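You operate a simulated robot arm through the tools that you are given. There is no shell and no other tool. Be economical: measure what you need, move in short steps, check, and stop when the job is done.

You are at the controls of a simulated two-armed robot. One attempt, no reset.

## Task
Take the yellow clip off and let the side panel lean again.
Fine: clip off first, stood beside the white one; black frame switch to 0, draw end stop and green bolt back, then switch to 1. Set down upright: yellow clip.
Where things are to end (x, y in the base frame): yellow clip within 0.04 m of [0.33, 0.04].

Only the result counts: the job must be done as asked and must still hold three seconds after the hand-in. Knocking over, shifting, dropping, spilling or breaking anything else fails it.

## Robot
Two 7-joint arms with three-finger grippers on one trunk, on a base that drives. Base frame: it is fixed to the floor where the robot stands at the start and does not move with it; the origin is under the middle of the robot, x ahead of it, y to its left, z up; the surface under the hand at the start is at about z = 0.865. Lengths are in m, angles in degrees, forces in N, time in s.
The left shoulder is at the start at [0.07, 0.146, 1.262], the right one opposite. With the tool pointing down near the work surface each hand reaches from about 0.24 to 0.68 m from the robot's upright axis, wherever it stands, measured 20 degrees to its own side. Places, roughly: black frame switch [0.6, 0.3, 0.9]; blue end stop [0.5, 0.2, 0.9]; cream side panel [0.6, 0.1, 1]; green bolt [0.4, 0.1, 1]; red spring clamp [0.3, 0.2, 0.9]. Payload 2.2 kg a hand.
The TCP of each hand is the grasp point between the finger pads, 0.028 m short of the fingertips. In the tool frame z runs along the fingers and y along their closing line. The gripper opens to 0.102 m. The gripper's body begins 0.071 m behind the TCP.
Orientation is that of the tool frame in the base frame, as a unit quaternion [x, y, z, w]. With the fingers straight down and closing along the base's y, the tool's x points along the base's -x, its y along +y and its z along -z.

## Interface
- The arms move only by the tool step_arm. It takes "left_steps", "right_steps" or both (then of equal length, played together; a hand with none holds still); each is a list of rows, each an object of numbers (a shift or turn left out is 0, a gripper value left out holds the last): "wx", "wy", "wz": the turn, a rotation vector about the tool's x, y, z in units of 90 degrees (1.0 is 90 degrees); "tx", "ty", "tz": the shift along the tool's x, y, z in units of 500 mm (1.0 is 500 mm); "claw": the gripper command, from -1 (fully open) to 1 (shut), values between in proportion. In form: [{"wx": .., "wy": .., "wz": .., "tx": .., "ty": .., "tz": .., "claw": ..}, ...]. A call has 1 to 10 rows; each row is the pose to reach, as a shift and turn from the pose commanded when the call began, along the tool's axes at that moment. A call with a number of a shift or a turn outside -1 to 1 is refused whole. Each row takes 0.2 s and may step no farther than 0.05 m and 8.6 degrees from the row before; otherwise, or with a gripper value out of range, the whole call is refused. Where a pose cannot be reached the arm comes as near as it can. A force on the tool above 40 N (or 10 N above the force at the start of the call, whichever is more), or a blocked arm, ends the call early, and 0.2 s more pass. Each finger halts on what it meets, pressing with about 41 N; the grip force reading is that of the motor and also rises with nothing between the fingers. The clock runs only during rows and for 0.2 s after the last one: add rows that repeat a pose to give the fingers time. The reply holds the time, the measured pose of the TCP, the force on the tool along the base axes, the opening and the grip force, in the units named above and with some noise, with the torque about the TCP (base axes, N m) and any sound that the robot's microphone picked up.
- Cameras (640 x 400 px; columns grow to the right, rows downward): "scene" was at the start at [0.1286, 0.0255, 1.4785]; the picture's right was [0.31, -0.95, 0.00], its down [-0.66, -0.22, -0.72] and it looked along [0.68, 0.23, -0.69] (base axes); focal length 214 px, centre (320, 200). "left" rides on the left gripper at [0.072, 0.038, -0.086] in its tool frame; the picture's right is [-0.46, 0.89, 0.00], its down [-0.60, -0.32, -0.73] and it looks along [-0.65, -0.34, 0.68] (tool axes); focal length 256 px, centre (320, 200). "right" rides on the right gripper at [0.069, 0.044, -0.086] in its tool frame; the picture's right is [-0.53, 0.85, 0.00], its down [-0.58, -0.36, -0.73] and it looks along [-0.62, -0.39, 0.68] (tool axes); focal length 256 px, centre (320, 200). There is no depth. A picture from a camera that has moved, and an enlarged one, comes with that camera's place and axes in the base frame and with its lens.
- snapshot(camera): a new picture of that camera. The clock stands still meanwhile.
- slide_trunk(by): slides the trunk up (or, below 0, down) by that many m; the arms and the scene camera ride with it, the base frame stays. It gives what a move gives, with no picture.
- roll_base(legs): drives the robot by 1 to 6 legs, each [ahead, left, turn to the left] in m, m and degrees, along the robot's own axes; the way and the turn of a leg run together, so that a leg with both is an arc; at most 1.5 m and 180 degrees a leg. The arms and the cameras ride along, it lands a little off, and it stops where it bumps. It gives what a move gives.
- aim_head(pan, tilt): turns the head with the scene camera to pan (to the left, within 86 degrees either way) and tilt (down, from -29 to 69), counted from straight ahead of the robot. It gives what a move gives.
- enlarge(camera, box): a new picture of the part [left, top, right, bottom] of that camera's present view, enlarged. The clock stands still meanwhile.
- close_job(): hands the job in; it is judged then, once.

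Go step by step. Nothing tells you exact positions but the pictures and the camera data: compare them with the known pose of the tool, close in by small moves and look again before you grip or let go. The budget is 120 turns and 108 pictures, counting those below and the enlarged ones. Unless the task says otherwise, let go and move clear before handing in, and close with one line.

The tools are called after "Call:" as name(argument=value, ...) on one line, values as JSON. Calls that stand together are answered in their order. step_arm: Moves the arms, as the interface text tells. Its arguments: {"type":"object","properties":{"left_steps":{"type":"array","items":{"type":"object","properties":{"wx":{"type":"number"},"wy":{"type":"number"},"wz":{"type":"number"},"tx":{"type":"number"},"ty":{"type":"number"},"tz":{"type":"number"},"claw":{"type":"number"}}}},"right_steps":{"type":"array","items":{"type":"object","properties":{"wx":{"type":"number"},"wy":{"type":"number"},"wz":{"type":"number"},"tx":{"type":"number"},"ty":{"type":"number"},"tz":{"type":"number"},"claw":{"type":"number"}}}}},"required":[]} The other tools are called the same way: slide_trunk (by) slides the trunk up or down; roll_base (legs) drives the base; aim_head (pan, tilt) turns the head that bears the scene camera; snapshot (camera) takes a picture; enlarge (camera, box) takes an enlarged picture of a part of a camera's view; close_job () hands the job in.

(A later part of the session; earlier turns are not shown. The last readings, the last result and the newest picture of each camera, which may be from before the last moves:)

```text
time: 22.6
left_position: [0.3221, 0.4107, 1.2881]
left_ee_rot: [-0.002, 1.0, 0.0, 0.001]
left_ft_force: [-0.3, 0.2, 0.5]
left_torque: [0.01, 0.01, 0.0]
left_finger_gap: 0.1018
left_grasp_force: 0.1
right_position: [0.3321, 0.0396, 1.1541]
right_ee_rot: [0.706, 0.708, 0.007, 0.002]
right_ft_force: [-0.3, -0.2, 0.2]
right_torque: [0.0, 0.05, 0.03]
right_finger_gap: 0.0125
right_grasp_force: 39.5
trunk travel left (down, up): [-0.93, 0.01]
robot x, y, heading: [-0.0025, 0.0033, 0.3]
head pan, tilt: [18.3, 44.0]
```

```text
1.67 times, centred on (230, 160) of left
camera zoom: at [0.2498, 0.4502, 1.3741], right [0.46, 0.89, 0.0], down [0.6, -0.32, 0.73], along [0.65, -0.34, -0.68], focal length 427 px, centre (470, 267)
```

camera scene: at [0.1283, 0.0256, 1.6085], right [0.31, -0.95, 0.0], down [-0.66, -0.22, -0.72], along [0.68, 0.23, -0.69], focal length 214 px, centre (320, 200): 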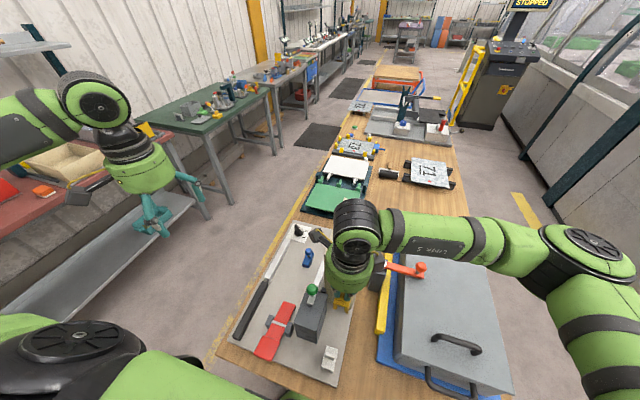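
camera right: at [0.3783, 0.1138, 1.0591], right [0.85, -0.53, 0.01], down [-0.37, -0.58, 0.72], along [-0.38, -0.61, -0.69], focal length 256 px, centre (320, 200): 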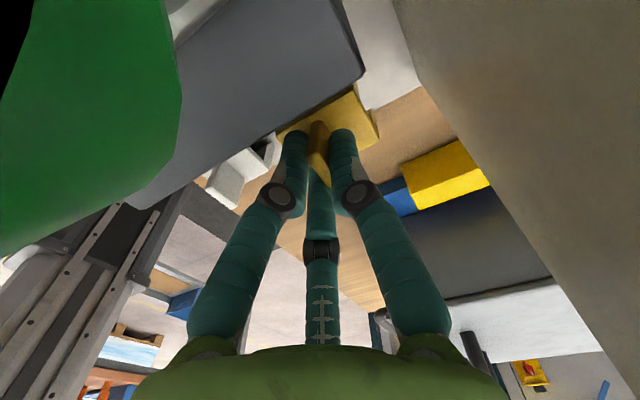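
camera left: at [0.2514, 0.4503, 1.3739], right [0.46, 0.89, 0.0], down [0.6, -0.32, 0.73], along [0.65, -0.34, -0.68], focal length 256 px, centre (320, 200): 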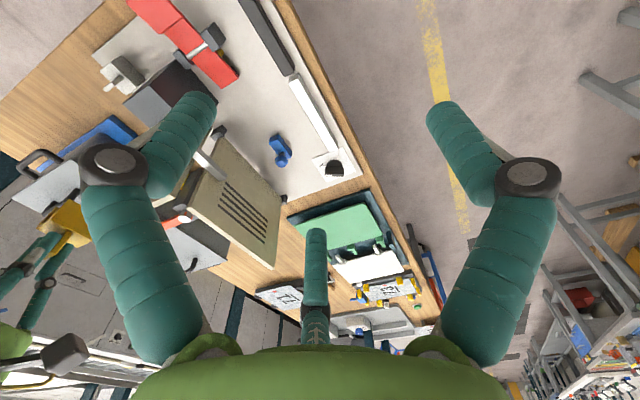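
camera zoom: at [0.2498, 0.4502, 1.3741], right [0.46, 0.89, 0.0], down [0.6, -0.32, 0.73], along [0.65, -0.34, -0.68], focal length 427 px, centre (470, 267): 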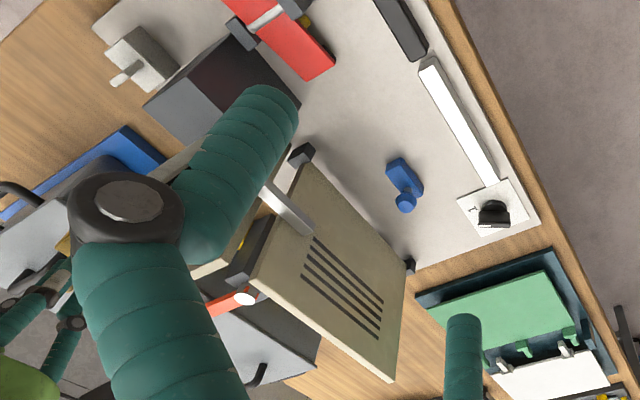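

Nothing seems displaced. Rotating the hand with the clip, up high.

Call:
step_arm(right_steps=[{"wz": -0.095, "tz": -0.06}, {"wz": -0.19, "tz": -0.1}, {"wz": -0.285, "tz": -0.1}, {"wz": -0.38, "tz": -0.1}, {"wz": -0.475, "tz": -0.1}, {"wz": -0.57, "tz": -0.1}, {"wz": -0.665, "tz": -0.1}, {"wz": -0.76, "tz": -0.1}, {"wz": -0.855, "tz": -0.1}, {"wz": -0.95, "tz": -0.1}])

Call:
step_arm(right_steps=[{"wz": -0.095}, {"wz": -0.19}, {"wz": -0.285}, {"wz": -0.38}, {"wz": -0.475}, {"wz": -0.57}, {"wz": -0.665}, {"wz": -0.76}, {"wz": -0.855}, {"wz": -0.95}])

```text
time: 24.8
left_position: [0.3216, 0.4115, 1.2887]
left_ee_rot: [-0.002, 1.0, 0.001, 0.0]
left_ft_force: [0.7, -0.2, -0.8]
left_torque: [0.04, 0.01, 0.05]
left_finger_gap: 0.102
left_grasp_force: 0.0
right_position: [0.3312, 0.0391, 1.204]
right_ee_rot: [0.036, 0.999, 0.004, 0.006]
right_ft_force: [0.5, -0.1, -0.1]
right_torque: [-0.03, 0.0, 0.01]
right_finger_gap: 0.0123
right_grasp_force: 39.5
trunk travel left (down, up): [-0.93, 0.01]
robot x, y, heading: [0.0003, -0.0023, -0.1]
head pan, tilt: [18.3, 44.0]
```

```text
time: 27.0
left_position: [0.3229, 0.4123, 1.2903]
left_ee_rot: [-0.001, 1.0, 0.0, 0.001]
left_ft_force: [0.9, 0.2, -0.7]
left_torque: [-0.04, -0.03, 0.01]
left_finger_gap: 0.1018
left_grasp_force: 0.1
right_position: [0.3298, 0.0389, 1.2044]
right_ee_rot: [-0.651, 0.759, -0.001, 0.007]
right_ft_force: [0.2, 0.3, -0.5]
right_torque: [0.03, -0.02, -0.04]
right_finger_gap: 0.0125
right_grasp_force: 38.9
trunk travel left (down, up): [-0.93, 0.01]
robot x, y, heading: [0.0041, -0.0011, -0.1]
head pan, tilt: [18.3, 44.0]
```

Call:
step_arm(right_steps=[{"wz": -0.09, "tz": 0.08}, {"wz": -0.09, "tz": 0.17}, {"wz": -0.09, "tz": 0.26}, {"wz": -0.09, "tz": 0.35}, {"wz": -0.09, "tz": 0.42}, {"wz": -0.09, "tz": 0.48}])

Call:
snapshot(camera="right")

Call:
enlarge(camera="scene", box=[270, 250, 390, 390])

```text
time: 28.4
left_position: [0.3216, 0.4125, 1.2885]
left_ee_rot: [0.0, 1.0, -0.002, 0.0]
left_ft_force: [0.0, -0.5, -0.1]
left_torque: [-0.04, -0.03, -0.01]
left_finger_gap: 0.102
left_grasp_force: 0.0
right_position: [0.3346, 0.0405, 0.962]
right_ee_rot: [-0.703, 0.711, -0.002, 0.007]
right_ft_force: [-0.1, -0.3, -0.2]
right_torque: [0.04, -0.02, 0.01]
right_finger_gap: 0.0125
right_grasp_force: 38.6
trunk travel left (down, up): [-0.93, 0.01]
robot x, y, heading: [-0.001, 0.0007, -0.1]
head pan, tilt: [18.3, 44.0]
```

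```text
67 pictures are left
camera right: at [0.2885, -0.0266, 1.0492], right [-0.84, 0.54, -0.01], down [0.36, 0.57, 0.74], along [0.41, 0.62, -0.67], focal length 256 px, centre (320, 200)
```

right: 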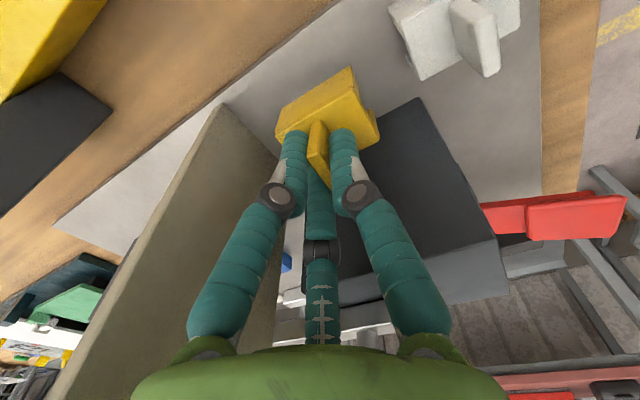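

```text
2.86 times, centred on (330, 320) of scene
camera zoom: at [0.1288, 0.0257, 1.6085], right [0.31, -0.95, 0.0], down [-0.66, -0.22, -0.72], along [0.68, 0.23, -0.69], focal length 613 px, centre (291, -143)
```

zoom: 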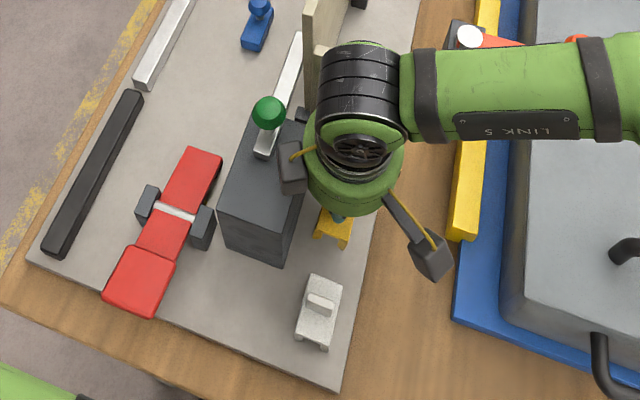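

Camera is on the free side now; a smaller lump on the wrist is over the block, so I descend slowly, watching force.

Call:
step_arm(right_steps=[{"tz": 0.02, "ty": 0.002}, {"tz": 0.036, "ty": 0.004}])

Call:
enlarge(camera="scene", box=[290, 270, 370, 360])

Call:
enlarge(camera="right", box=[220, 40, 420, 210])

```text
time: 29.0
left_position: [0.3221, 0.4119, 1.288]
left_ee_rot: [-0.001, 1.0, 0.0, 0.001]
left_ft_force: [0.4, -0.7, 0.0]
left_torque: [-0.02, 0.01, 0.02]
left_finger_gap: 0.1018
left_grasp_force: 0.1
right_position: [0.3328, 0.0408, 0.9453]
right_ee_rot: [-0.702, 0.712, -0.002, 0.007]
right_ft_force: [0.6, 0.1, -0.1]
right_torque: [0.01, 0.02, 0.03]
right_finger_gap: 0.0125
right_grasp_force: 39.4
trunk travel left (down, up): [-0.93, 0.01]
robot x, y, heading: [-0.0023, 0.0004, -0.1]
head pan, tilt: [18.3, 44.0]
```

```text
4.44 times, centred on (330, 315) of scene
camera zoom: at [0.1287, 0.0257, 1.6085], right [0.31, -0.95, 0.0], down [-0.66, -0.22, -0.72], along [0.68, 0.23, -0.69], focal length 953 px, centre (276, -311)
```

zoom: 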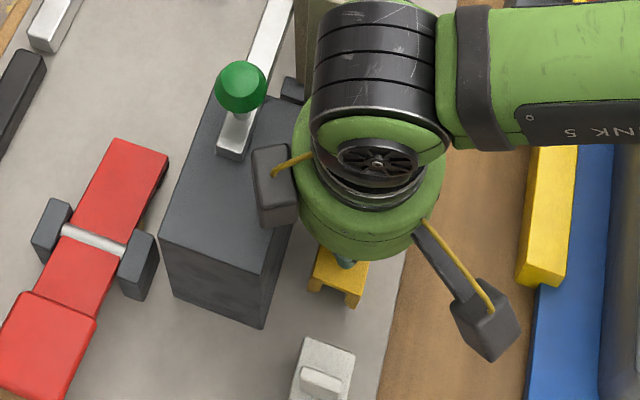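

```text
2.35 times, centred on (320, 125) of right
camera zoom: at [0.2872, -0.0262, 1.0315], right [-0.84, 0.55, -0.01], down [0.36, 0.57, 0.74], along [0.41, 0.62, -0.67], focal length 602 px, centre (320, 376)
```

zoom: 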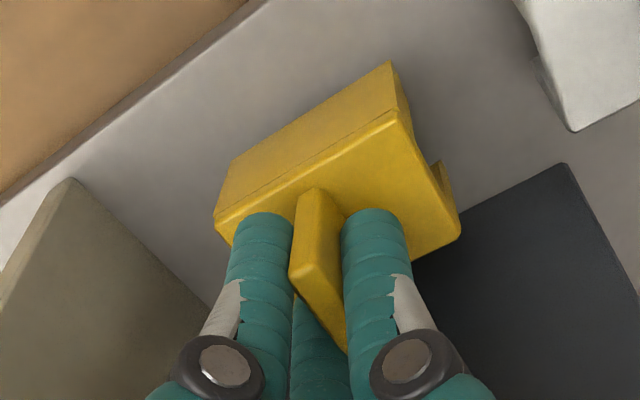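

Call:
step_arm(right_steps=[{"tz": 0.01, "tx": 0.004}, {"tz": 0.018, "tx": 0.006}])

Call:
step_arm(right_steps=[{"tz": 0.01}])

Call:
enlarge(camera="right", box=[220, 40, 420, 210])

```text
time: 29.6
left_position: [0.3215, 0.4107, 1.289]
left_ee_rot: [-0.002, 1.0, 0.0, 0.001]
left_ft_force: [0.6, 0.6, 0.4]
left_torque: [0.05, 0.01, -0.01]
left_finger_gap: 0.1017
left_grasp_force: 0.0
right_position: [0.333, 0.0387, 0.9376]
right_ee_rot: [-0.703, 0.711, -0.002, 0.008]
right_ft_force: [1.3, -1.0, 8.7]
right_torque: [-0.14, 0.13, 0.01]
right_finger_gap: 0.0123
right_grasp_force: 38.9
trunk travel left (down, up): [-0.93, 0.01]
robot x, y, heading: [0.0004, -0.0001, 0.1]
head pan, tilt: [18.3, 44.0]
```

```text
time: 30.0
left_position: [0.3198, 0.4097, 1.2892]
left_ee_rot: [-0.001, 1.0, 0.0, 0.001]
left_ft_force: [1.0, 1.1, 1.3]
left_torque: [0.01, 0.04, -0.01]
left_finger_gap: 0.1022
left_grasp_force: 0.1
right_position: [0.3331, 0.038, 0.9373]
right_ee_rot: [-0.703, 0.712, -0.003, 0.009]
right_ft_force: [-4.0, -5.6, 20.6]
right_torque: [-0.69, 0.55, 0.05]
right_finger_gap: 0.0124
right_grasp_force: 39.5
trunk travel left (down, up): [-0.93, 0.01]
robot x, y, heading: [0.0039, -0.0022, -0.1]
head pan, tilt: [18.3, 44.0]
stopped in row 1 (right hand): the force on the tool passed its limit at 44 N (the readings are from after the stop); the commanded pose is now the measured one
```

```text
2.35 times, centred on (320, 125) of right
camera zoom: at [0.2864, -0.0291, 1.0232], right [-0.84, 0.55, -0.01], down [0.36, 0.57, 0.74], along [0.41, 0.62, -0.67], focal length 602 px, centre (320, 376)
```

zoom: 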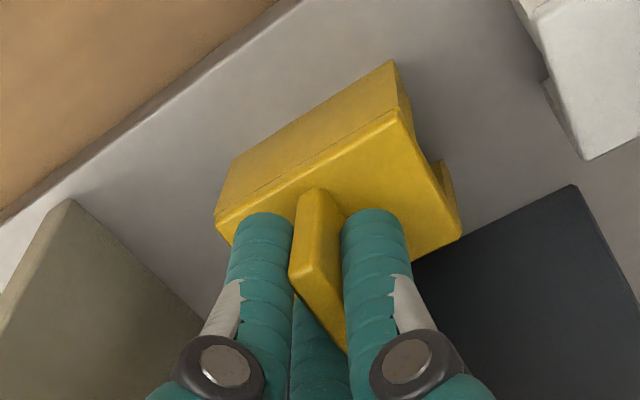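

The clip stands on the plate with its feet about 2 cm inside the edge. I release with a small opening and rise.

Call:
step_arm(right_steps=[{"tz": -0.001}, {"tz": -0.001, "claw": 0.4}, {"tz": -0.001, "claw": 0.3}, {"tz": -0.001, "claw": 0.3}])

Call:
enlarge(camera="right", box=[220, 40, 420, 210])

```text
time: 31.0
left_position: [0.3208, 0.4111, 1.2887]
left_ee_rot: [-0.001, 1.0, 0.0, 0.001]
left_ft_force: [-0.1, -0.3, 0.5]
left_torque: [-0.01, 0.02, -0.01]
left_finger_gap: 0.1022
left_grasp_force: 0.1
right_position: [0.334, 0.0388, 0.9365]
right_ee_rot: [-0.702, 0.712, -0.004, 0.009]
right_ft_force: [0.0, 0.3, -0.2]
right_torque: [0.02, -0.04, 0.0]
right_finger_gap: 0.0356
right_grasp_force: 0.0
trunk travel left (down, up): [-0.93, 0.01]
robot x, y, heading: [0.0047, 0.0008, 0.1]
head pan, tilt: [18.3, 44.0]
```

```text
2.35 times, centred on (320, 125) of right
camera zoom: at [0.2882, -0.0283, 1.022], right [-0.84, 0.55, -0.01], down [0.36, 0.56, 0.74], along [0.41, 0.62, -0.67], focal length 602 px, centre (320, 376)
```

zoom: 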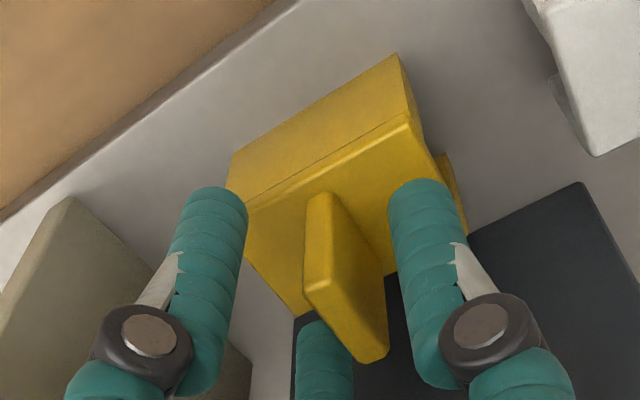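

Released cleanly. Raising the right hand and parking it to the right.

Call:
step_arm(right_steps=[{"tz": -0.06}, {"tz": -0.14}, {"tz": -0.23}, {"tz": -0.32}, {"tz": -0.41}, {"tz": -0.5}, {"tz": -0.56, "tx": 0.07}, {"tz": -0.6, "tx": 0.15}, {"tz": -0.6, "tx": 0.23}, {"tz": -0.6, "tx": 0.3}])

Call:
snapshot(camera="scene")

Call:
enlarge(camera="scene", box=[230, 200, 390, 390])

```text
time: 33.2
left_position: [0.323, 0.4112, 1.2899]
left_ee_rot: [0.0, 1.0, 0.0, 0.001]
left_ft_force: [0.0, -0.3, 0.7]
left_torque: [-0.01, 0.02, -0.01]
left_finger_gap: 0.1021
left_grasp_force: 0.1
right_position: [0.3267, -0.1036, 1.2351]
right_ee_rot: [-0.702, 0.712, -0.002, 0.008]
right_ft_force: [0.2, 0.0, -0.1]
right_torque: [-0.02, 0.04, -0.02]
right_finger_gap: 0.0358
right_grasp_force: 0.0
right hand out of reach, approached as far as the arm can: row 10
trunk travel left (down, up): [-0.93, 0.01]
robot x, y, heading: [0.0019, -0.0018, 0.1]
head pan, tilt: [18.3, 44.0]
```

```text
61 pictures are left
camera scene: at [0.1287, 0.0237, 1.6086], right [0.31, -0.95, 0.0], down [-0.66, -0.22, -0.72], along [0.68, 0.23, -0.69], focal length 214 px, centre (320, 200)
```

scene: 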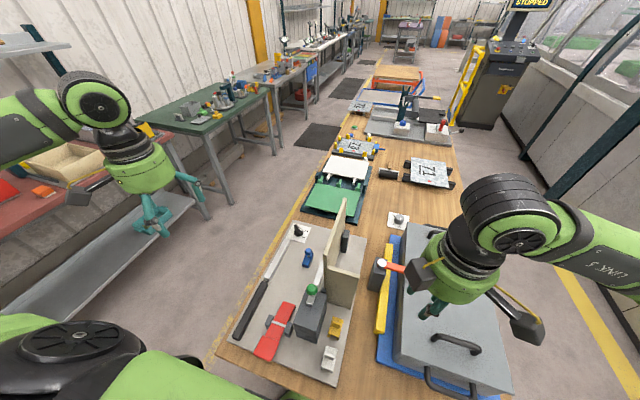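

```text
2.11 times, centred on (310, 295) of scene
camera zoom: at [0.1287, 0.0237, 1.6086], right [0.31, -0.95, 0.0], down [-0.66, -0.22, -0.72], along [0.68, 0.23, -0.69], focal length 452 px, centre (341, 0)
```

zoom: 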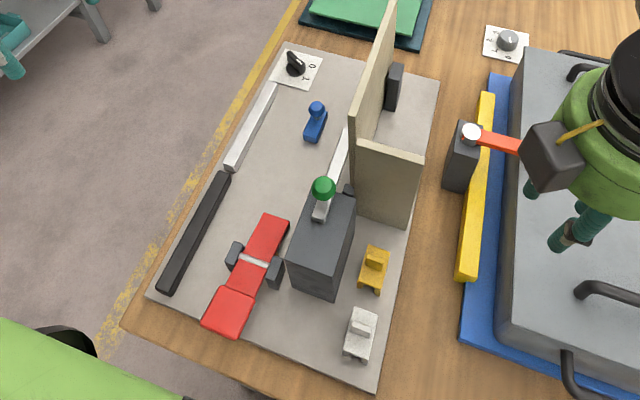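

Yellow clip stands beside the white one. Next the switch with the left hand: lever centre about [0.635, 0.290], lying along −120° (mark at 1). I move the left hand above it, yawing 60° counter-clockwise so it can close across the lever.

Call:
step_arm(left_steps=[{"tx": -0.0624, "ty": -0.0242, "tz": 0.048, "wz": -0.0667}, {"tx": -0.1248, "ty": -0.0484, "tz": 0.096, "wz": -0.1333}, {"tx": -0.1872, "ty": -0.0726, "tz": 0.144, "wz": -0.2}, {"tx": -0.2496, "ty": -0.0968, "tz": 0.192, "wz": -0.2667}, {"tx": -0.312, "ty": -0.121, "tz": 0.24, "wz": -0.3333}, {"tx": -0.3744, "ty": -0.1452, "tz": 0.288, "wz": -0.4}, {"tx": -0.4368, "ty": -0.1694, "tz": 0.336, "wz": -0.4667}, {"tx": -0.4992, "ty": -0.1936, "tz": 0.384, "wz": -0.5333}, {"tx": -0.5616, "ty": -0.2178, "tz": 0.432, "wz": -0.6}, {"tx": -0.624, "ty": -0.242, "tz": 0.48, "wz": -0.6667}])

Call:
snapshot(camera="left")

Call:
snapshot(camera="scene")

```text
time: 35.4
left_position: [0.6304, 0.2896, 1.0458]
left_ee_rot: [-0.501, 0.866, 0.006, -0.001]
left_ft_force: [-4.0, 0.9, -7.1]
left_torque: [-0.19, -0.34, -0.02]
left_finger_gap: 0.1012
left_grasp_force: 0.1
right_position: [0.329, -0.1049, 1.2334]
right_ee_rot: [-0.702, 0.712, 0.0, 0.009]
right_ft_force: [0.6, -0.5, -1.1]
right_torque: [0.08, 0.0, -0.04]
right_finger_gap: 0.0355
right_grasp_force: 0.0
trunk travel left (down, up): [-0.93, 0.01]
robot x, y, heading: [-0.0027, -0.0012, -0.1]
head pan, tilt: [18.3, 44.0]
```

```text
59 pictures are left
camera left: at [0.5641, 0.2455, 1.1312], right [-0.54, 0.84, 0.01], down [0.58, 0.36, 0.73], along [0.61, 0.4, -0.68], focal length 256 px, centre (320, 200)
```

left: 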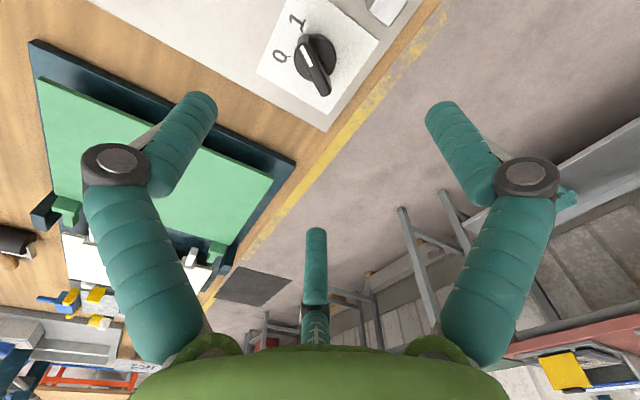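

```text
58 pictures are left
camera scene: at [0.1305, 0.0196, 1.6081], right [0.31, -0.95, 0.0], down [-0.66, -0.21, -0.72], along [0.68, 0.23, -0.69], focal length 214 px, centre (320, 200)
```

scene: 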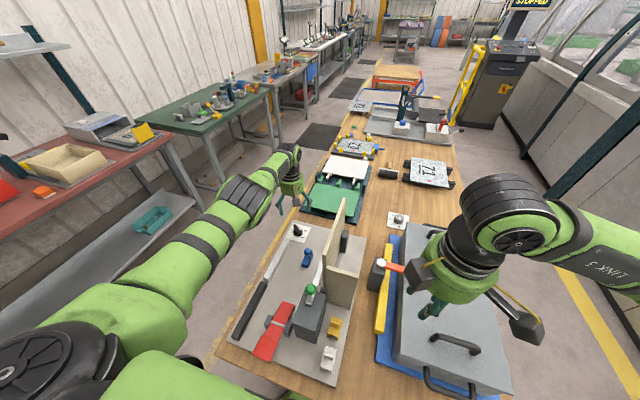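

Call:
enlarge(camera="left", box=[250, 0, 400, 130])

```text
3.08 times, centred on (325, 65) of left
camera zoom: at [0.5641, 0.2455, 1.1312], right [-0.54, 0.84, 0.01], down [0.58, 0.36, 0.73], along [0.61, 0.4, -0.68], focal length 788 px, centre (305, 615)
```

zoom: 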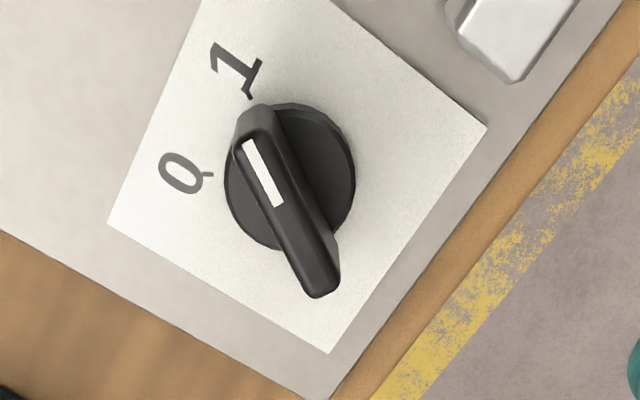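

Lever top is about z 0.905, axis [0.633, 0.288]; it clearly points at 1. I narrow the fingers and go down to straddle it, keeping off the white bar.

Call:
step_arm(left_steps=[{"ty": -0.0056, "claw": 0.25}, {"ty": -0.0056, "claw": 0.25}, {"ty": -0.0056, "tz": 0.08}, {"ty": -0.0056, "tz": 0.16}, {"ty": -0.0056, "tz": 0.22}, {"ty": -0.0056, "tz": 0.24}])

Call:
enlarge(camera="left", box=[220, 30, 420, 210])

```text
time: 36.8
left_position: [0.6066, 0.2853, 0.9644]
left_ee_rot: [-0.501, 0.865, 0.0, 0.0]
left_ft_force: [-0.6, 0.0, 0.9]
left_torque: [0.01, 0.01, 0.03]
left_finger_gap: 0.0381
left_grasp_force: 0.1
left hand out of reach, approached as far as the arm can: row 1, 2, 3, 4, 5, 6
right_position: [0.3263, -0.101, 1.2335]
right_ee_rot: [-0.702, 0.712, -0.003, 0.009]
right_ft_force: [0.8, -0.1, -0.2]
right_torque: [-0.01, 0.05, 0.03]
right_finger_gap: 0.0357
right_grasp_force: 0.0
trunk travel left (down, up): [-0.93, 0.01]
robot x, y, heading: [0.0004, 0.0007, -0.1]
head pan, tilt: [18.3, 44.0]
```

```text
2.22 times, centred on (320, 120) of left
camera zoom: at [0.5388, 0.2432, 1.0496], right [-0.54, 0.84, 0.0], down [0.58, 0.37, 0.73], along [0.62, 0.39, -0.68], focal length 569 px, centre (320, 378)
```

zoom: 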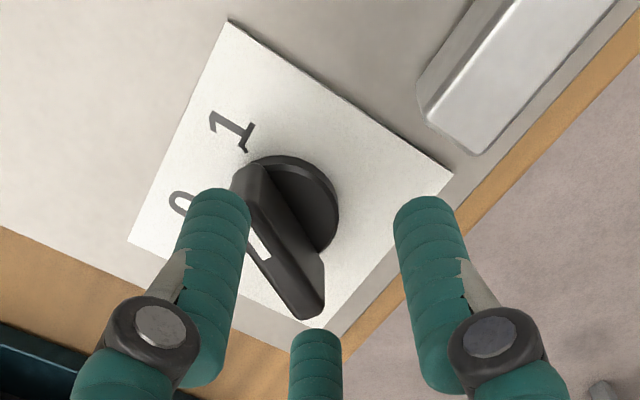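

The high trunk costs reach down low. I raise both hands and lower the trunk again.

Call:
step_arm(left_steps=[{"tz": -0.08}, {"tz": -0.16}, {"tz": -0.24}, {"tz": -0.3}], right_steps=[{"tz": -0.08}, {"tz": -0.12}, {"tz": -0.16}, {"tz": -0.2}])

Call:
slide_trunk(by=-0.15)

```text
time: 37.8
left_position: [0.6069, 0.2868, 1.1136]
left_ee_rot: [-0.501, 0.865, -0.001, 0.0]
left_ft_force: [0.8, -0.7, -0.5]
left_torque: [-0.03, 0.03, 0.0]
left_finger_gap: 0.0383
left_grasp_force: 0.0
right_position: [0.3261, -0.1023, 1.3369]
right_ee_rot: [-0.703, 0.711, -0.003, 0.009]
right_ft_force: [-0.5, -0.2, -1.2]
right_torque: [-0.02, -0.01, -0.01]
right_finger_gap: 0.0356
right_grasp_force: 0.1
trunk travel left (down, up): [-0.93, 0.01]
robot x, y, heading: [-0.0001, -0.0009, -0.1]
head pan, tilt: [18.3, 44.0]
```

```text
time: 39.5
left_position: [0.607, 0.287, 0.9635]
left_ee_rot: [-0.5, 0.866, -0.001, -0.001]
left_ft_force: [0.0, 0.7, 0.4]
left_torque: [-0.03, -0.01, 0.02]
left_finger_gap: 0.0382
left_grasp_force: 0.0
right_position: [0.3252, -0.102, 1.1842]
right_ee_rot: [-0.702, 0.712, -0.003, 0.008]
right_ft_force: [-0.3, -0.4, 0.1]
right_torque: [0.01, -0.01, 0.02]
right_finger_gap: 0.0358
right_grasp_force: 0.1
trunk travel left (down, up): [-0.78, 0.16]
robot x, y, heading: [-0.0005, 0.0017, 0.1]
head pan, tilt: [18.3, 44.0]
```

Call:
step_arm(left_steps=[{"tx": -0.0276, "ty": -0.0442}, {"tx": -0.0276, "ty": -0.0442, "tz": 0.04}])

Call:
enlarge(camera="left", box=[220, 30, 420, 210])

```text
time: 40.1
left_position: [0.6334, 0.2886, 0.9431]
left_ee_rot: [-0.501, 0.866, 0.0, 0.0]
left_ft_force: [-1.1, 1.1, -0.8]
left_torque: [0.0, 0.01, 0.02]
left_finger_gap: 0.0381
left_grasp_force: 0.1
right_position: [0.3271, -0.102, 1.1851]
right_ee_rot: [-0.702, 0.712, -0.002, 0.009]
right_ft_force: [-0.5, -0.4, 0.5]
right_torque: [-0.02, -0.05, -0.01]
right_finger_gap: 0.0358
right_grasp_force: 0.0
trunk travel left (down, up): [-0.78, 0.16]
robot x, y, heading: [-0.0003, -0.0016, 0.0]
head pan, tilt: [18.3, 44.0]
```

```text
2.22 times, centred on (320, 120) of left
camera zoom: at [0.5652, 0.2444, 1.0288], right [-0.54, 0.84, 0.0], down [0.58, 0.37, 0.73], along [0.62, 0.39, -0.68], focal length 569 px, centre (320, 378)
```

zoom: 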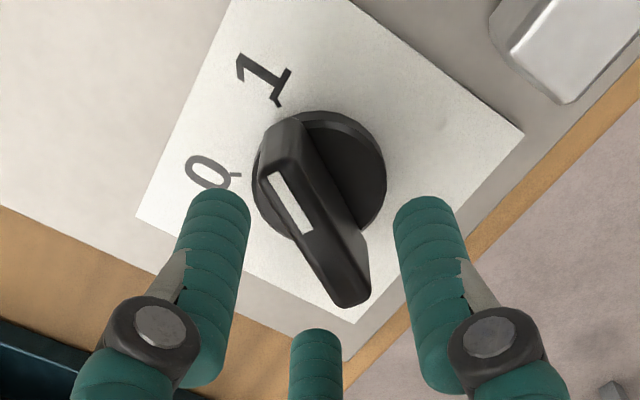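

Call:
step_arm(left_steps=[{"tz": 0.035, "ty": -0.004}, {"tz": 0.072, "ty": -0.004}])

Call:
enlarge(camera="left", box=[220, 30, 420, 210])

```text
time: 40.7
left_position: [0.6363, 0.2866, 0.9068]
left_ee_rot: [-0.501, 0.865, -0.001, 0.0]
left_ft_force: [-0.7, -0.1, 0.0]
left_torque: [-0.02, 0.0, 0.01]
left_finger_gap: 0.0384
left_grasp_force: 0.1
right_position: [0.3256, -0.1011, 1.1855]
right_ee_rot: [-0.703, 0.712, -0.001, 0.008]
right_ft_force: [-0.2, 0.1, -0.3]
right_torque: [0.02, 0.02, -0.01]
right_finger_gap: 0.0358
right_grasp_force: 0.2
trunk travel left (down, up): [-0.78, 0.16]
robot x, y, heading: [-0.0019, -0.0001, -0.1]
head pan, tilt: [18.3, 44.0]
```

```text
2.22 times, centred on (320, 120) of left
camera zoom: at [0.5679, 0.2432, 0.9926], right [-0.54, 0.84, 0.0], down [0.58, 0.37, 0.73], along [0.62, 0.39, -0.68], focal length 569 px, centre (320, 378)
```

zoom: 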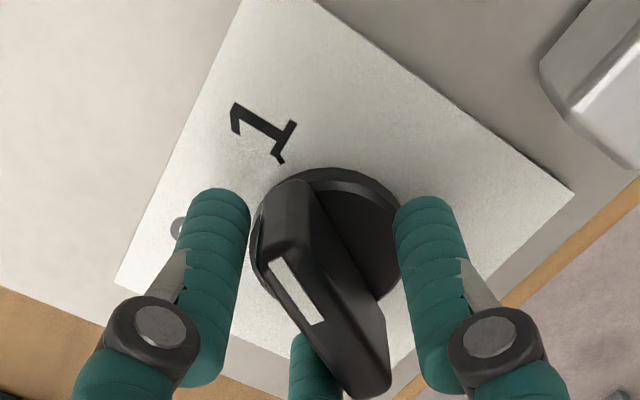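

Well straddled. Closing on the lever.

Call:
step_arm(left_steps=[{"claw": 1}, {"claw": 1}])

Call:
step_arm(left_steps=[{"wz": -0.09}, {"wz": -0.18}, {"wz": -0.27}])

```text
time: 41.3
left_position: [0.6383, 0.2842, 0.9097]
left_ee_rot: [-0.5, 0.866, -0.002, 0.002]
left_ft_force: [10.1, -3.9, 2.3]
left_torque: [0.08, -0.14, -0.02]
left_finger_gap: 0.02
left_grasp_force: 45.0
right_position: [0.329, -0.1035, 1.1851]
right_ee_rot: [-0.702, 0.712, -0.003, 0.009]
right_ft_force: [0.5, -0.3, -0.2]
right_torque: [-0.01, 0.01, 0.0]
right_finger_gap: 0.0356
right_grasp_force: 0.0
trunk travel left (down, up): [-0.78, 0.16]
robot x, y, heading: [-0.0011, -0.0025, 0.1]
head pan, tilt: [18.3, 44.0]
```

```text
time: 42.1
left_position: [0.6385, 0.2865, 0.9088]
left_ee_rot: [-0.674, 0.739, -0.002, 0.003]
left_ft_force: [18.7, -0.8, 10.2]
left_torque: [-0.06, 0.05, -0.06]
left_finger_gap: 0.02
left_grasp_force: 44.9
right_position: [0.3286, -0.1025, 1.1847]
right_ee_rot: [-0.702, 0.712, -0.001, 0.009]
right_ft_force: [-0.2, 0.1, 0.1]
right_torque: [0.03, 0.04, 0.02]
right_finger_gap: 0.0356
right_grasp_force: 0.0
trunk travel left (down, up): [-0.78, 0.16]
robot x, y, heading: [0.0005, 0.0028, 0.1]
head pan, tilt: [18.3, 44.0]
```

Turning works with low torque. Continuing, with a small centering shift.

Call:
step_arm(left_steps=[{"wz": -0.09, "ty": -0.005}, {"wz": -0.18, "ty": -0.007}, {"wz": -0.27, "ty": -0.007}, {"wz": -0.36, "ty": -0.007}, {"wz": -0.4, "ty": -0.007}])

Call:
enlarge(camera="left", box=[200, 30, 440, 210])

```text
time: 43.3
left_position: [0.6406, 0.2885, 0.9091]
left_ee_rot: [0.868, -0.496, 0.002, -0.004]
left_ft_force: [21.3, 9.9, 10.3]
left_torque: [1.68, 1.09, -0.45]
left_finger_gap: 0.02
left_grasp_force: 45.2
left hand out of reach, approached as far as the arm can: row 2, 5
right_position: [0.3295, -0.1015, 1.1834]
right_ee_rot: [-0.702, 0.712, -0.001, 0.007]
right_ft_force: [0.7, 1.1, -0.2]
right_torque: [-0.02, -0.01, 0.0]
right_finger_gap: 0.0357
right_grasp_force: 0.0
trunk travel left (down, up): [-0.78, 0.16]
robot x, y, heading: [0.0013, -0.0016, 0.1]
head pan, tilt: [18.3, 44.0]
```

```text
2.22 times, centred on (320, 120) of left
camera zoom: at [0.6447, 0.2072, 0.9936], right [-1.0, -0.05, -0.01], down [-0.04, 0.68, 0.73], along [-0.03, 0.73, -0.68], focal length 569 px, centre (320, 378)
```

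zoom: 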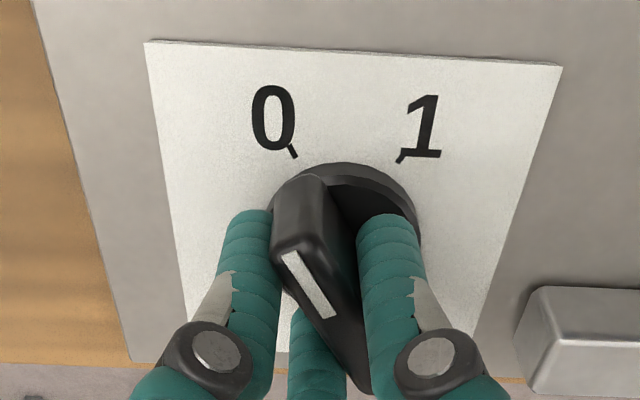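

The lever points at 0. Opening and rising.

Call:
step_arm(left_steps=[{"claw": 0.3}, {"claw": 0.3}, {"tz": -0.04}, {"tz": -0.1}, {"tz": -0.18}, {"tz": -0.26}])

Call:
snapshot(camera="left")

```text
time: 44.7
left_position: [0.6351, 0.2855, 1.0371]
left_ee_rot: [0.868, -0.497, 0.001, 0.0]
left_ft_force: [0.0, 0.1, -0.1]
left_torque: [0.01, -0.05, 0.02]
left_finger_gap: 0.0355
left_grasp_force: 0.1
right_position: [0.3267, -0.1032, 1.1856]
right_ee_rot: [-0.702, 0.713, -0.002, 0.008]
right_ft_force: [0.2, 0.1, -0.6]
right_torque: [0.01, 0.03, -0.02]
right_finger_gap: 0.0356
right_grasp_force: 0.1
trunk travel left (down, up): [-0.78, 0.16]
robot x, y, heading: [-0.0019, 0.0002, -0.2]
head pan, tilt: [18.3, 44.0]
```

```text
52 pictures are left
camera left: at [0.6399, 0.2057, 1.1231], right [-1.0, -0.05, 0.0], down [-0.03, 0.68, 0.73], along [-0.03, 0.73, -0.68], focal length 256 px, centre (320, 200)
```

left: 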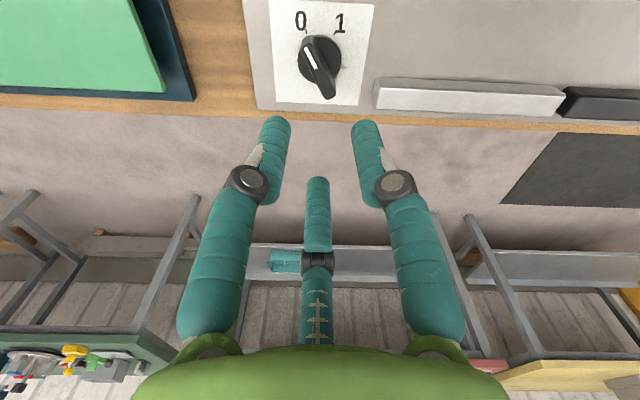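

Switch reads 0. Now I bring the left hand over the blue end stop, turning it back to neutral yaw to look at it.

Call:
step_arm(left_steps=[{"tz": -0.1, "wz": 0.08}, {"tz": -0.12, "wz": 0.17}, {"tz": -0.12, "wz": 0.26}, {"tz": -0.12, "wz": 0.35}, {"tz": -0.12, "wz": 0.44}, {"tz": -0.12, "wz": 0.53, "tx": 0.004, "ty": 0.05}, {"tz": -0.12, "wz": 0.62, "tx": 0.009, "ty": 0.1}, {"tz": -0.12, "wz": 0.71, "tx": 0.014, "ty": 0.15}, {"tz": -0.12, "wz": 0.8, "tx": 0.019, "ty": 0.2}, {"tz": -0.12, "wz": 0.89, "tx": 0.023, "ty": 0.257}])

Call:
step_arm(left_steps=[{"wz": 0.09}, {"wz": 0.18}, {"wz": 0.27}, {"wz": 0.36}, {"wz": 0.443}])

Call:
snapshot(camera="left")

Call:
enlarge(camera="left", box=[220, 0, 420, 150])

```text
time: 46.9
left_position: [0.5798, 0.2383, 1.0926]
left_ee_rot: [-0.344, 0.939, -0.001, 0.0]
left_ft_force: [-0.1, 0.7, -0.5]
left_torque: [0.02, 0.01, -0.04]
left_finger_gap: 0.0354
left_grasp_force: 0.2
left hand out of reach, approached as far as the arm can: row 8, 9, 10
right_position: [0.3261, -0.1021, 1.1848]
right_ee_rot: [-0.702, 0.712, -0.003, 0.008]
right_ft_force: [-0.7, -0.3, -0.5]
right_torque: [0.0, 0.03, -0.01]
right_finger_gap: 0.0357
right_grasp_force: 0.1
trunk travel left (down, up): [-0.78, 0.16]
robot x, y, heading: [-0.0016, 0.0019, -0.1]
head pan, tilt: [18.3, 44.0]
```

```text
time: 48.1
left_position: [0.58, 0.2369, 1.0924]
left_ee_rot: [-0.002, 1.0, -0.001, 0.001]
left_ft_force: [1.2, -0.6, -0.1]
left_torque: [-0.02, 0.02, 0.01]
left_finger_gap: 0.0358
left_grasp_force: 0.1
right_position: [0.3274, -0.1023, 1.1847]
right_ee_rot: [-0.702, 0.712, -0.002, 0.008]
right_ft_force: [-0.1, 0.1, -0.2]
right_torque: [-0.01, 0.02, -0.02]
right_finger_gap: 0.0358
right_grasp_force: 0.1
trunk travel left (down, up): [-0.78, 0.16]
robot x, y, heading: [0.0007, 0.0024, -0.0]
head pan, tilt: [18.3, 44.0]
```

```text
51 pictures are left
camera left: at [0.5078, 0.2763, 1.1779], right [0.46, 0.89, 0.0], down [0.6, -0.31, 0.73], along [0.65, -0.34, -0.68], focal length 256 px, centre (320, 200)
```

left: 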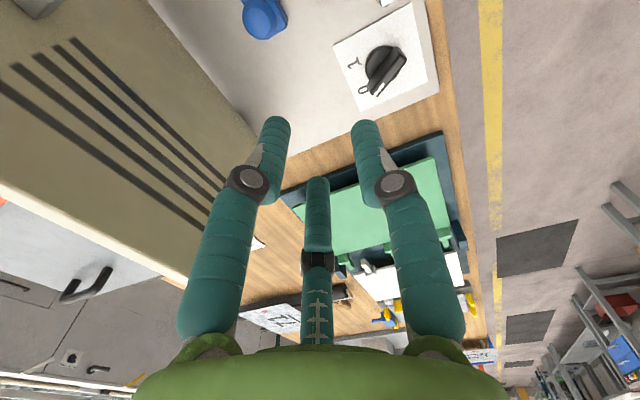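

```text
2.67 times, centred on (320, 75) of left
camera zoom: at [0.5078, 0.2763, 1.1779], right [0.46, 0.89, 0.0], down [0.6, -0.31, 0.73], along [0.65, -0.34, -0.68], focal length 683 px, centre (320, 533)
```

zoom: 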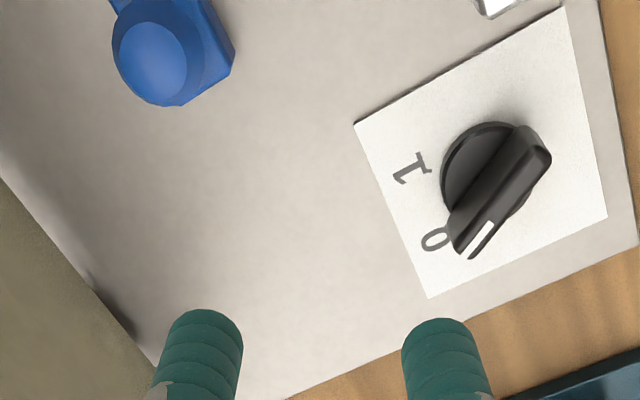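

Call:
step_arm(left_steps=[{"tx": 0.08}, {"tx": 0.16}, {"tx": 0.22}])

Call:
snapshot(camera="left")

Call:
enlarge(camera="left", box=[200, 0, 400, 160])

```text
time: 48.9
left_position: [0.5298, 0.301, 1.0872]
left_ee_rot: [-0.003, 1.0, -0.001, 0.001]
left_ft_force: [-0.6, 0.8, -0.2]
left_torque: [-0.02, -0.03, 0.0]
left_finger_gap: 0.0357
left_grasp_force: 0.1
left hand out of reach, approached as far as the arm can: row 1, 2, 3
right_position: [0.3259, -0.1018, 1.1853]
right_ee_rot: [-0.702, 0.712, -0.002, 0.009]
right_ft_force: [-0.1, 1.0, -0.2]
right_torque: [0.02, -0.04, 0.0]
right_finger_gap: 0.0359
right_grasp_force: 0.1
trunk travel left (down, up): [-0.78, 0.16]
robot x, y, heading: [-0.0006, 0.0071, 0.2]
head pan, tilt: [18.3, 44.0]
```

```text
49 pictures are left
camera left: at [0.457, 0.3396, 1.1726], right [0.46, 0.89, 0.0], down [0.61, -0.31, 0.73], along [0.65, -0.34, -0.68], focal length 256 px, centre (320, 200)
```

left: 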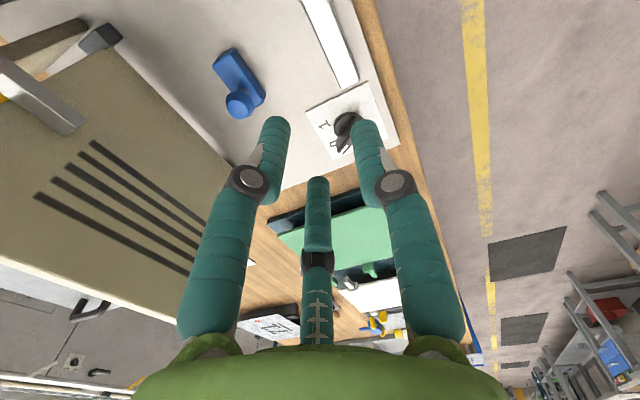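

```text
2.50 times, centred on (300, 80) of left
camera zoom: at [0.457, 0.3396, 1.1726], right [0.46, 0.89, 0.0], down [0.61, -0.31, 0.73], along [0.65, -0.34, -0.68], focal length 640 px, centre (370, 500)
```

zoom: 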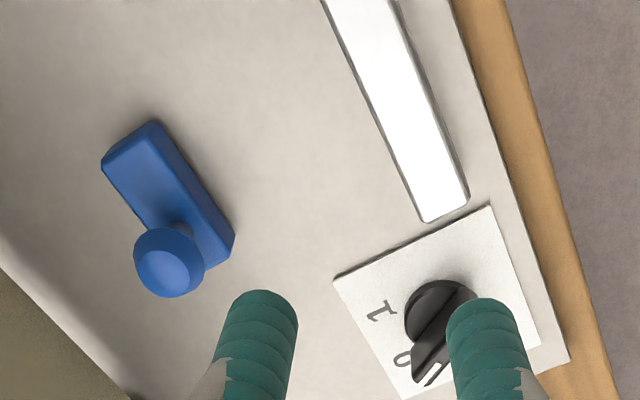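

The arm seems caught near a joint limit here. I go up and back to an easy posture, then approach the blue stop again.

Call:
step_arm(left_steps=[{"tz": -0.08}, {"tz": -0.16, "tx": 0.05}, {"tz": -0.24, "tx": 0.1}, {"tz": -0.3, "tx": 0.15}, {"tz": -0.32, "tx": 0.2}])

```text
time: 50.1
left_position: [0.4207, 0.3558, 1.2296]
left_ee_rot: [-0.003, 1.0, 0.0, 0.001]
left_ft_force: [-0.5, -0.2, 1.4]
left_torque: [0.0, -0.05, -0.01]
left_finger_gap: 0.0354
left_grasp_force: 0.0
left hand out of reach, approached as far as the arm can: row 1, 2, 3, 4, 5
right_position: [0.3239, -0.1029, 1.1855]
right_ee_rot: [-0.702, 0.712, -0.003, 0.009]
right_ft_force: [-0.6, 0.6, 0.5]
right_torque: [-0.05, -0.04, 0.01]
right_finger_gap: 0.0356
right_grasp_force: 0.1
trunk travel left (down, up): [-0.78, 0.16]
robot x, y, heading: [0.0001, 0.0029, 0.0]
head pan, tilt: [18.3, 44.0]
```

Call:
step_arm(left_steps=[{"wz": -0.09}, {"wz": -0.18}, {"wz": -0.27}, {"wz": -0.36}, {"wz": -0.45}, {"wz": -0.54}, {"wz": -0.54, "ty": -0.05}, {"wz": -0.54, "ty": -0.1}])

Call:
snapshot(camera="scene")

```text
time: 51.9
left_position: [0.4251, 0.3554, 1.2284]
left_ee_rot: [-0.416, 0.909, -0.001, 0.0]
left_ft_force: [-0.1, -0.9, -0.1]
left_torque: [-0.01, 0.03, 0.02]
left_finger_gap: 0.0358
left_grasp_force: 0.0
left hand out of reach, approached as far as the arm can: row 7, 8
right_position: [0.326, -0.1031, 1.185]
right_ee_rot: [-0.702, 0.712, -0.003, 0.008]
right_ft_force: [-0.1, 0.3, 0.0]
right_torque: [0.02, 0.03, 0.02]
right_finger_gap: 0.0358
right_grasp_force: 0.0
trunk travel left (down, up): [-0.78, 0.16]
robot x, y, heading: [0.0035, 0.0046, 0.1]
head pan, tilt: [18.3, 44.0]
```

```text
47 pictures are left
camera scene: at [0.1285, 0.0254, 1.4585], right [0.31, -0.95, 0.0], down [-0.66, -0.22, -0.72], along [0.68, 0.23, -0.69], focal length 214 px, centre (320, 200)
```

scene: 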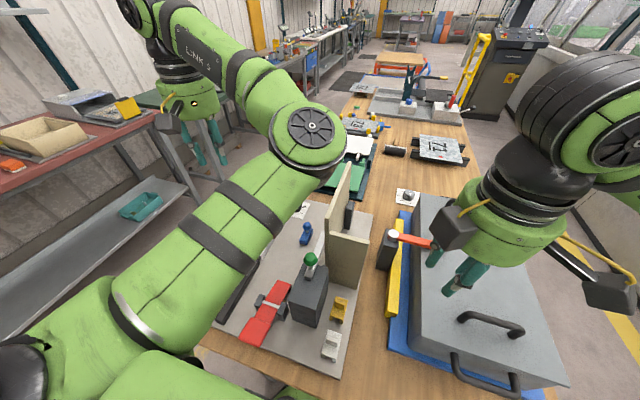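

The left elbow folded inward. I straighten the arm forward again so it can bend the other way.

Call:
step_arm(left_steps=[{"tx": -0.053, "ty": -0.049, "tz": 0.02}, {"tx": -0.106, "ty": -0.098, "tz": 0.04}, {"tx": -0.16, "ty": -0.148, "tz": 0.06}, {"tx": -0.213, "ty": -0.197, "tz": 0.08}, {"tx": -0.266, "ty": -0.246, "tz": 0.1}, {"tx": -0.31, "ty": -0.29, "tz": 0.1}])

Call:
step_arm(left_steps=[{"wz": 0.09}, {"wz": 0.18}, {"wz": 0.27}, {"wz": 0.36}, {"wz": 0.45}, {"wz": 0.54}])

Call:
snapshot(camera="scene")

```text
time: 53.3
left_position: [0.6097, 0.3722, 1.1778]
left_ee_rot: [-0.417, 0.909, -0.001, 0.002]
left_ft_force: [0.1, 0.0, -0.3]
left_torque: [0.01, -0.04, 0.01]
left_finger_gap: 0.0354
left_grasp_force: 0.0
left hand out of reach, approached as far as the arm can: row 6
right_position: [0.3268, -0.1026, 1.1848]
right_ee_rot: [-0.702, 0.712, -0.003, 0.008]
right_ft_force: [-0.3, 0.3, 0.5]
right_torque: [-0.02, -0.02, 0.01]
right_finger_gap: 0.0358
right_grasp_force: 0.1
trunk travel left (down, up): [-0.78, 0.16]
robot x, y, heading: [-0.0022, 0.0007, 0.0]
head pan, tilt: [18.3, 44.0]
```

```text
time: 54.7
left_position: [0.6114, 0.3722, 1.1776]
left_ee_rot: [-0.002, 1.0, 0.0, 0.0]
left_ft_force: [-0.2, 0.5, 0.0]
left_torque: [0.0, 0.04, -0.01]
left_finger_gap: 0.0358
left_grasp_force: 0.0
right_position: [0.3264, -0.103, 1.1855]
right_ee_rot: [-0.702, 0.712, -0.002, 0.009]
right_ft_force: [0.0, -0.9, -1.1]
right_torque: [0.01, 0.0, 0.0]
right_finger_gap: 0.0356
right_grasp_force: 0.1
trunk travel left (down, up): [-0.78, 0.16]
robot x, y, heading: [0.0013, -0.0004, 0.0]
head pan, tilt: [18.3, 44.0]
```

```text
46 pictures are left
camera scene: at [0.1287, 0.0252, 1.4585], right [0.31, -0.95, 0.0], down [-0.66, -0.22, -0.72], along [0.68, 0.23, -0.69], focal length 214 px, centre (320, 200)
```

scene: 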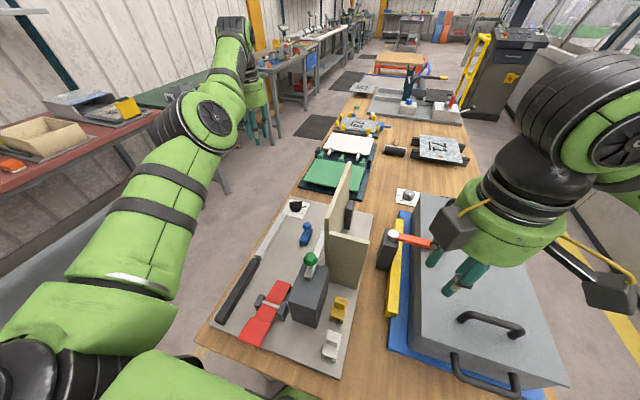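

Call:
step_arm(left_steps=[{"wz": 0.09, "ty": -0.06}, {"wz": 0.18, "ty": -0.12}, {"wz": 0.27, "ty": -0.18}, {"wz": 0.36, "ty": -0.24}, {"wz": 0.36, "ty": -0.24, "tx": 0.08}, {"wz": 0.36, "ty": -0.24, "tx": 0.16}, {"wz": 0.36, "ty": -0.24, "tx": 0.22}])

Call:
snapshot(camera="scene")

```text
time: 56.3
left_position: [0.5721, 0.2513, 1.1774]
left_ee_rot: [0.277, 0.961, -0.001, 0.0]
left_ft_force: [-0.1, -0.1, -0.5]
left_torque: [-0.01, 0.02, 0.03]
left_finger_gap: 0.0358
left_grasp_force: 0.0
left hand out of reach, approached as far as the arm can: row 6, 7
right_position: [0.3279, -0.1015, 1.1839]
right_ee_rot: [-0.702, 0.712, -0.003, 0.009]
right_ft_force: [-0.2, -0.1, 0.1]
right_torque: [0.01, 0.0, -0.03]
right_finger_gap: 0.0357
right_grasp_force: 0.1
trunk travel left (down, up): [-0.78, 0.16]
robot x, y, heading: [0.0035, 0.0021, -0.0]
head pan, tilt: [18.3, 44.0]
```

```text
45 pictures are left
camera scene: at [0.1296, 0.0253, 1.4584], right [0.31, -0.95, 0.0], down [-0.66, -0.22, -0.72], along [0.68, 0.23, -0.69], focal length 214 px, centre (320, 200)
```

scene: 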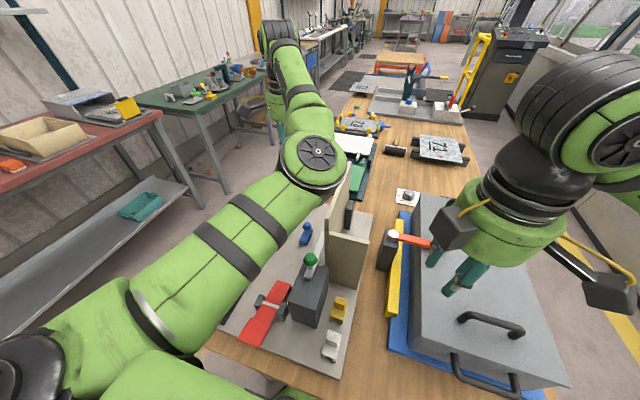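

Elbow is still inward. Turning the wrist far clockwise at full extension should push the elbow outward (mirror of how it flipped).

Call:
step_arm(left_steps=[{"tx": -0.03, "ty": 0.09, "wz": 0.09}, {"tx": -0.03, "ty": 0.14, "wz": 0.18}, {"tx": -0.03, "ty": 0.14, "wz": 0.27}, {"tx": -0.03, "ty": 0.14, "wz": 0.36}, {"tx": -0.03, "ty": 0.14, "wz": 0.45}, {"tx": -0.03, "ty": 0.14, "wz": 0.54}, {"tx": -0.03, "ty": 0.14, "wz": 0.63}, {"tx": -0.03, "ty": 0.14, "wz": 0.72}, {"tx": -0.03, "ty": 0.14, "wz": 0.81}, {"tx": -0.03, "ty": 0.14, "wz": 0.9}])

Call:
snapshot(camera="scene")

```text
time: 58.5
left_position: [0.6222, 0.3055, 1.1794]
left_ee_rot: [0.835, 0.551, 0.0, 0.0]
left_ft_force: [0.3, 0.6, -0.6]
left_torque: [-0.04, 0.0, 0.0]
left_finger_gap: 0.0355
left_grasp_force: 0.2
right_position: [0.3274, -0.1028, 1.1856]
right_ee_rot: [-0.701, 0.713, -0.002, 0.009]
right_ft_force: [0.2, -0.4, 0.2]
right_torque: [-0.01, -0.05, -0.01]
right_finger_gap: 0.0358
right_grasp_force: 0.1
trunk travel left (down, up): [-0.78, 0.16]
robot x, y, heading: [0.0012, -0.0016, 0.1]
head pan, tilt: [18.3, 44.0]
```

```text
44 pictures are left
camera scene: at [0.1288, 0.0254, 1.4585], right [0.31, -0.95, 0.0], down [-0.66, -0.22, -0.72], along [0.68, 0.23, -0.69], focal length 214 px, centre (320, 200)
```

scene: 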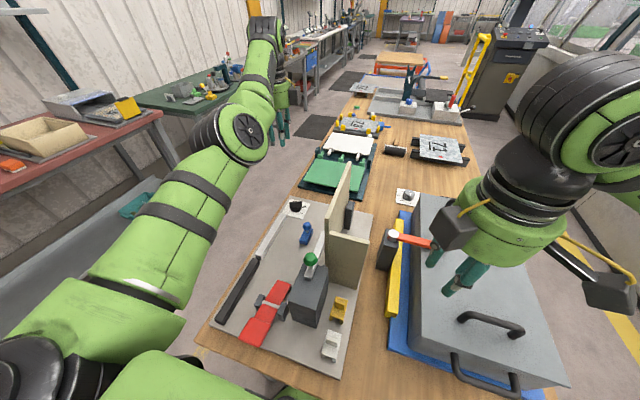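

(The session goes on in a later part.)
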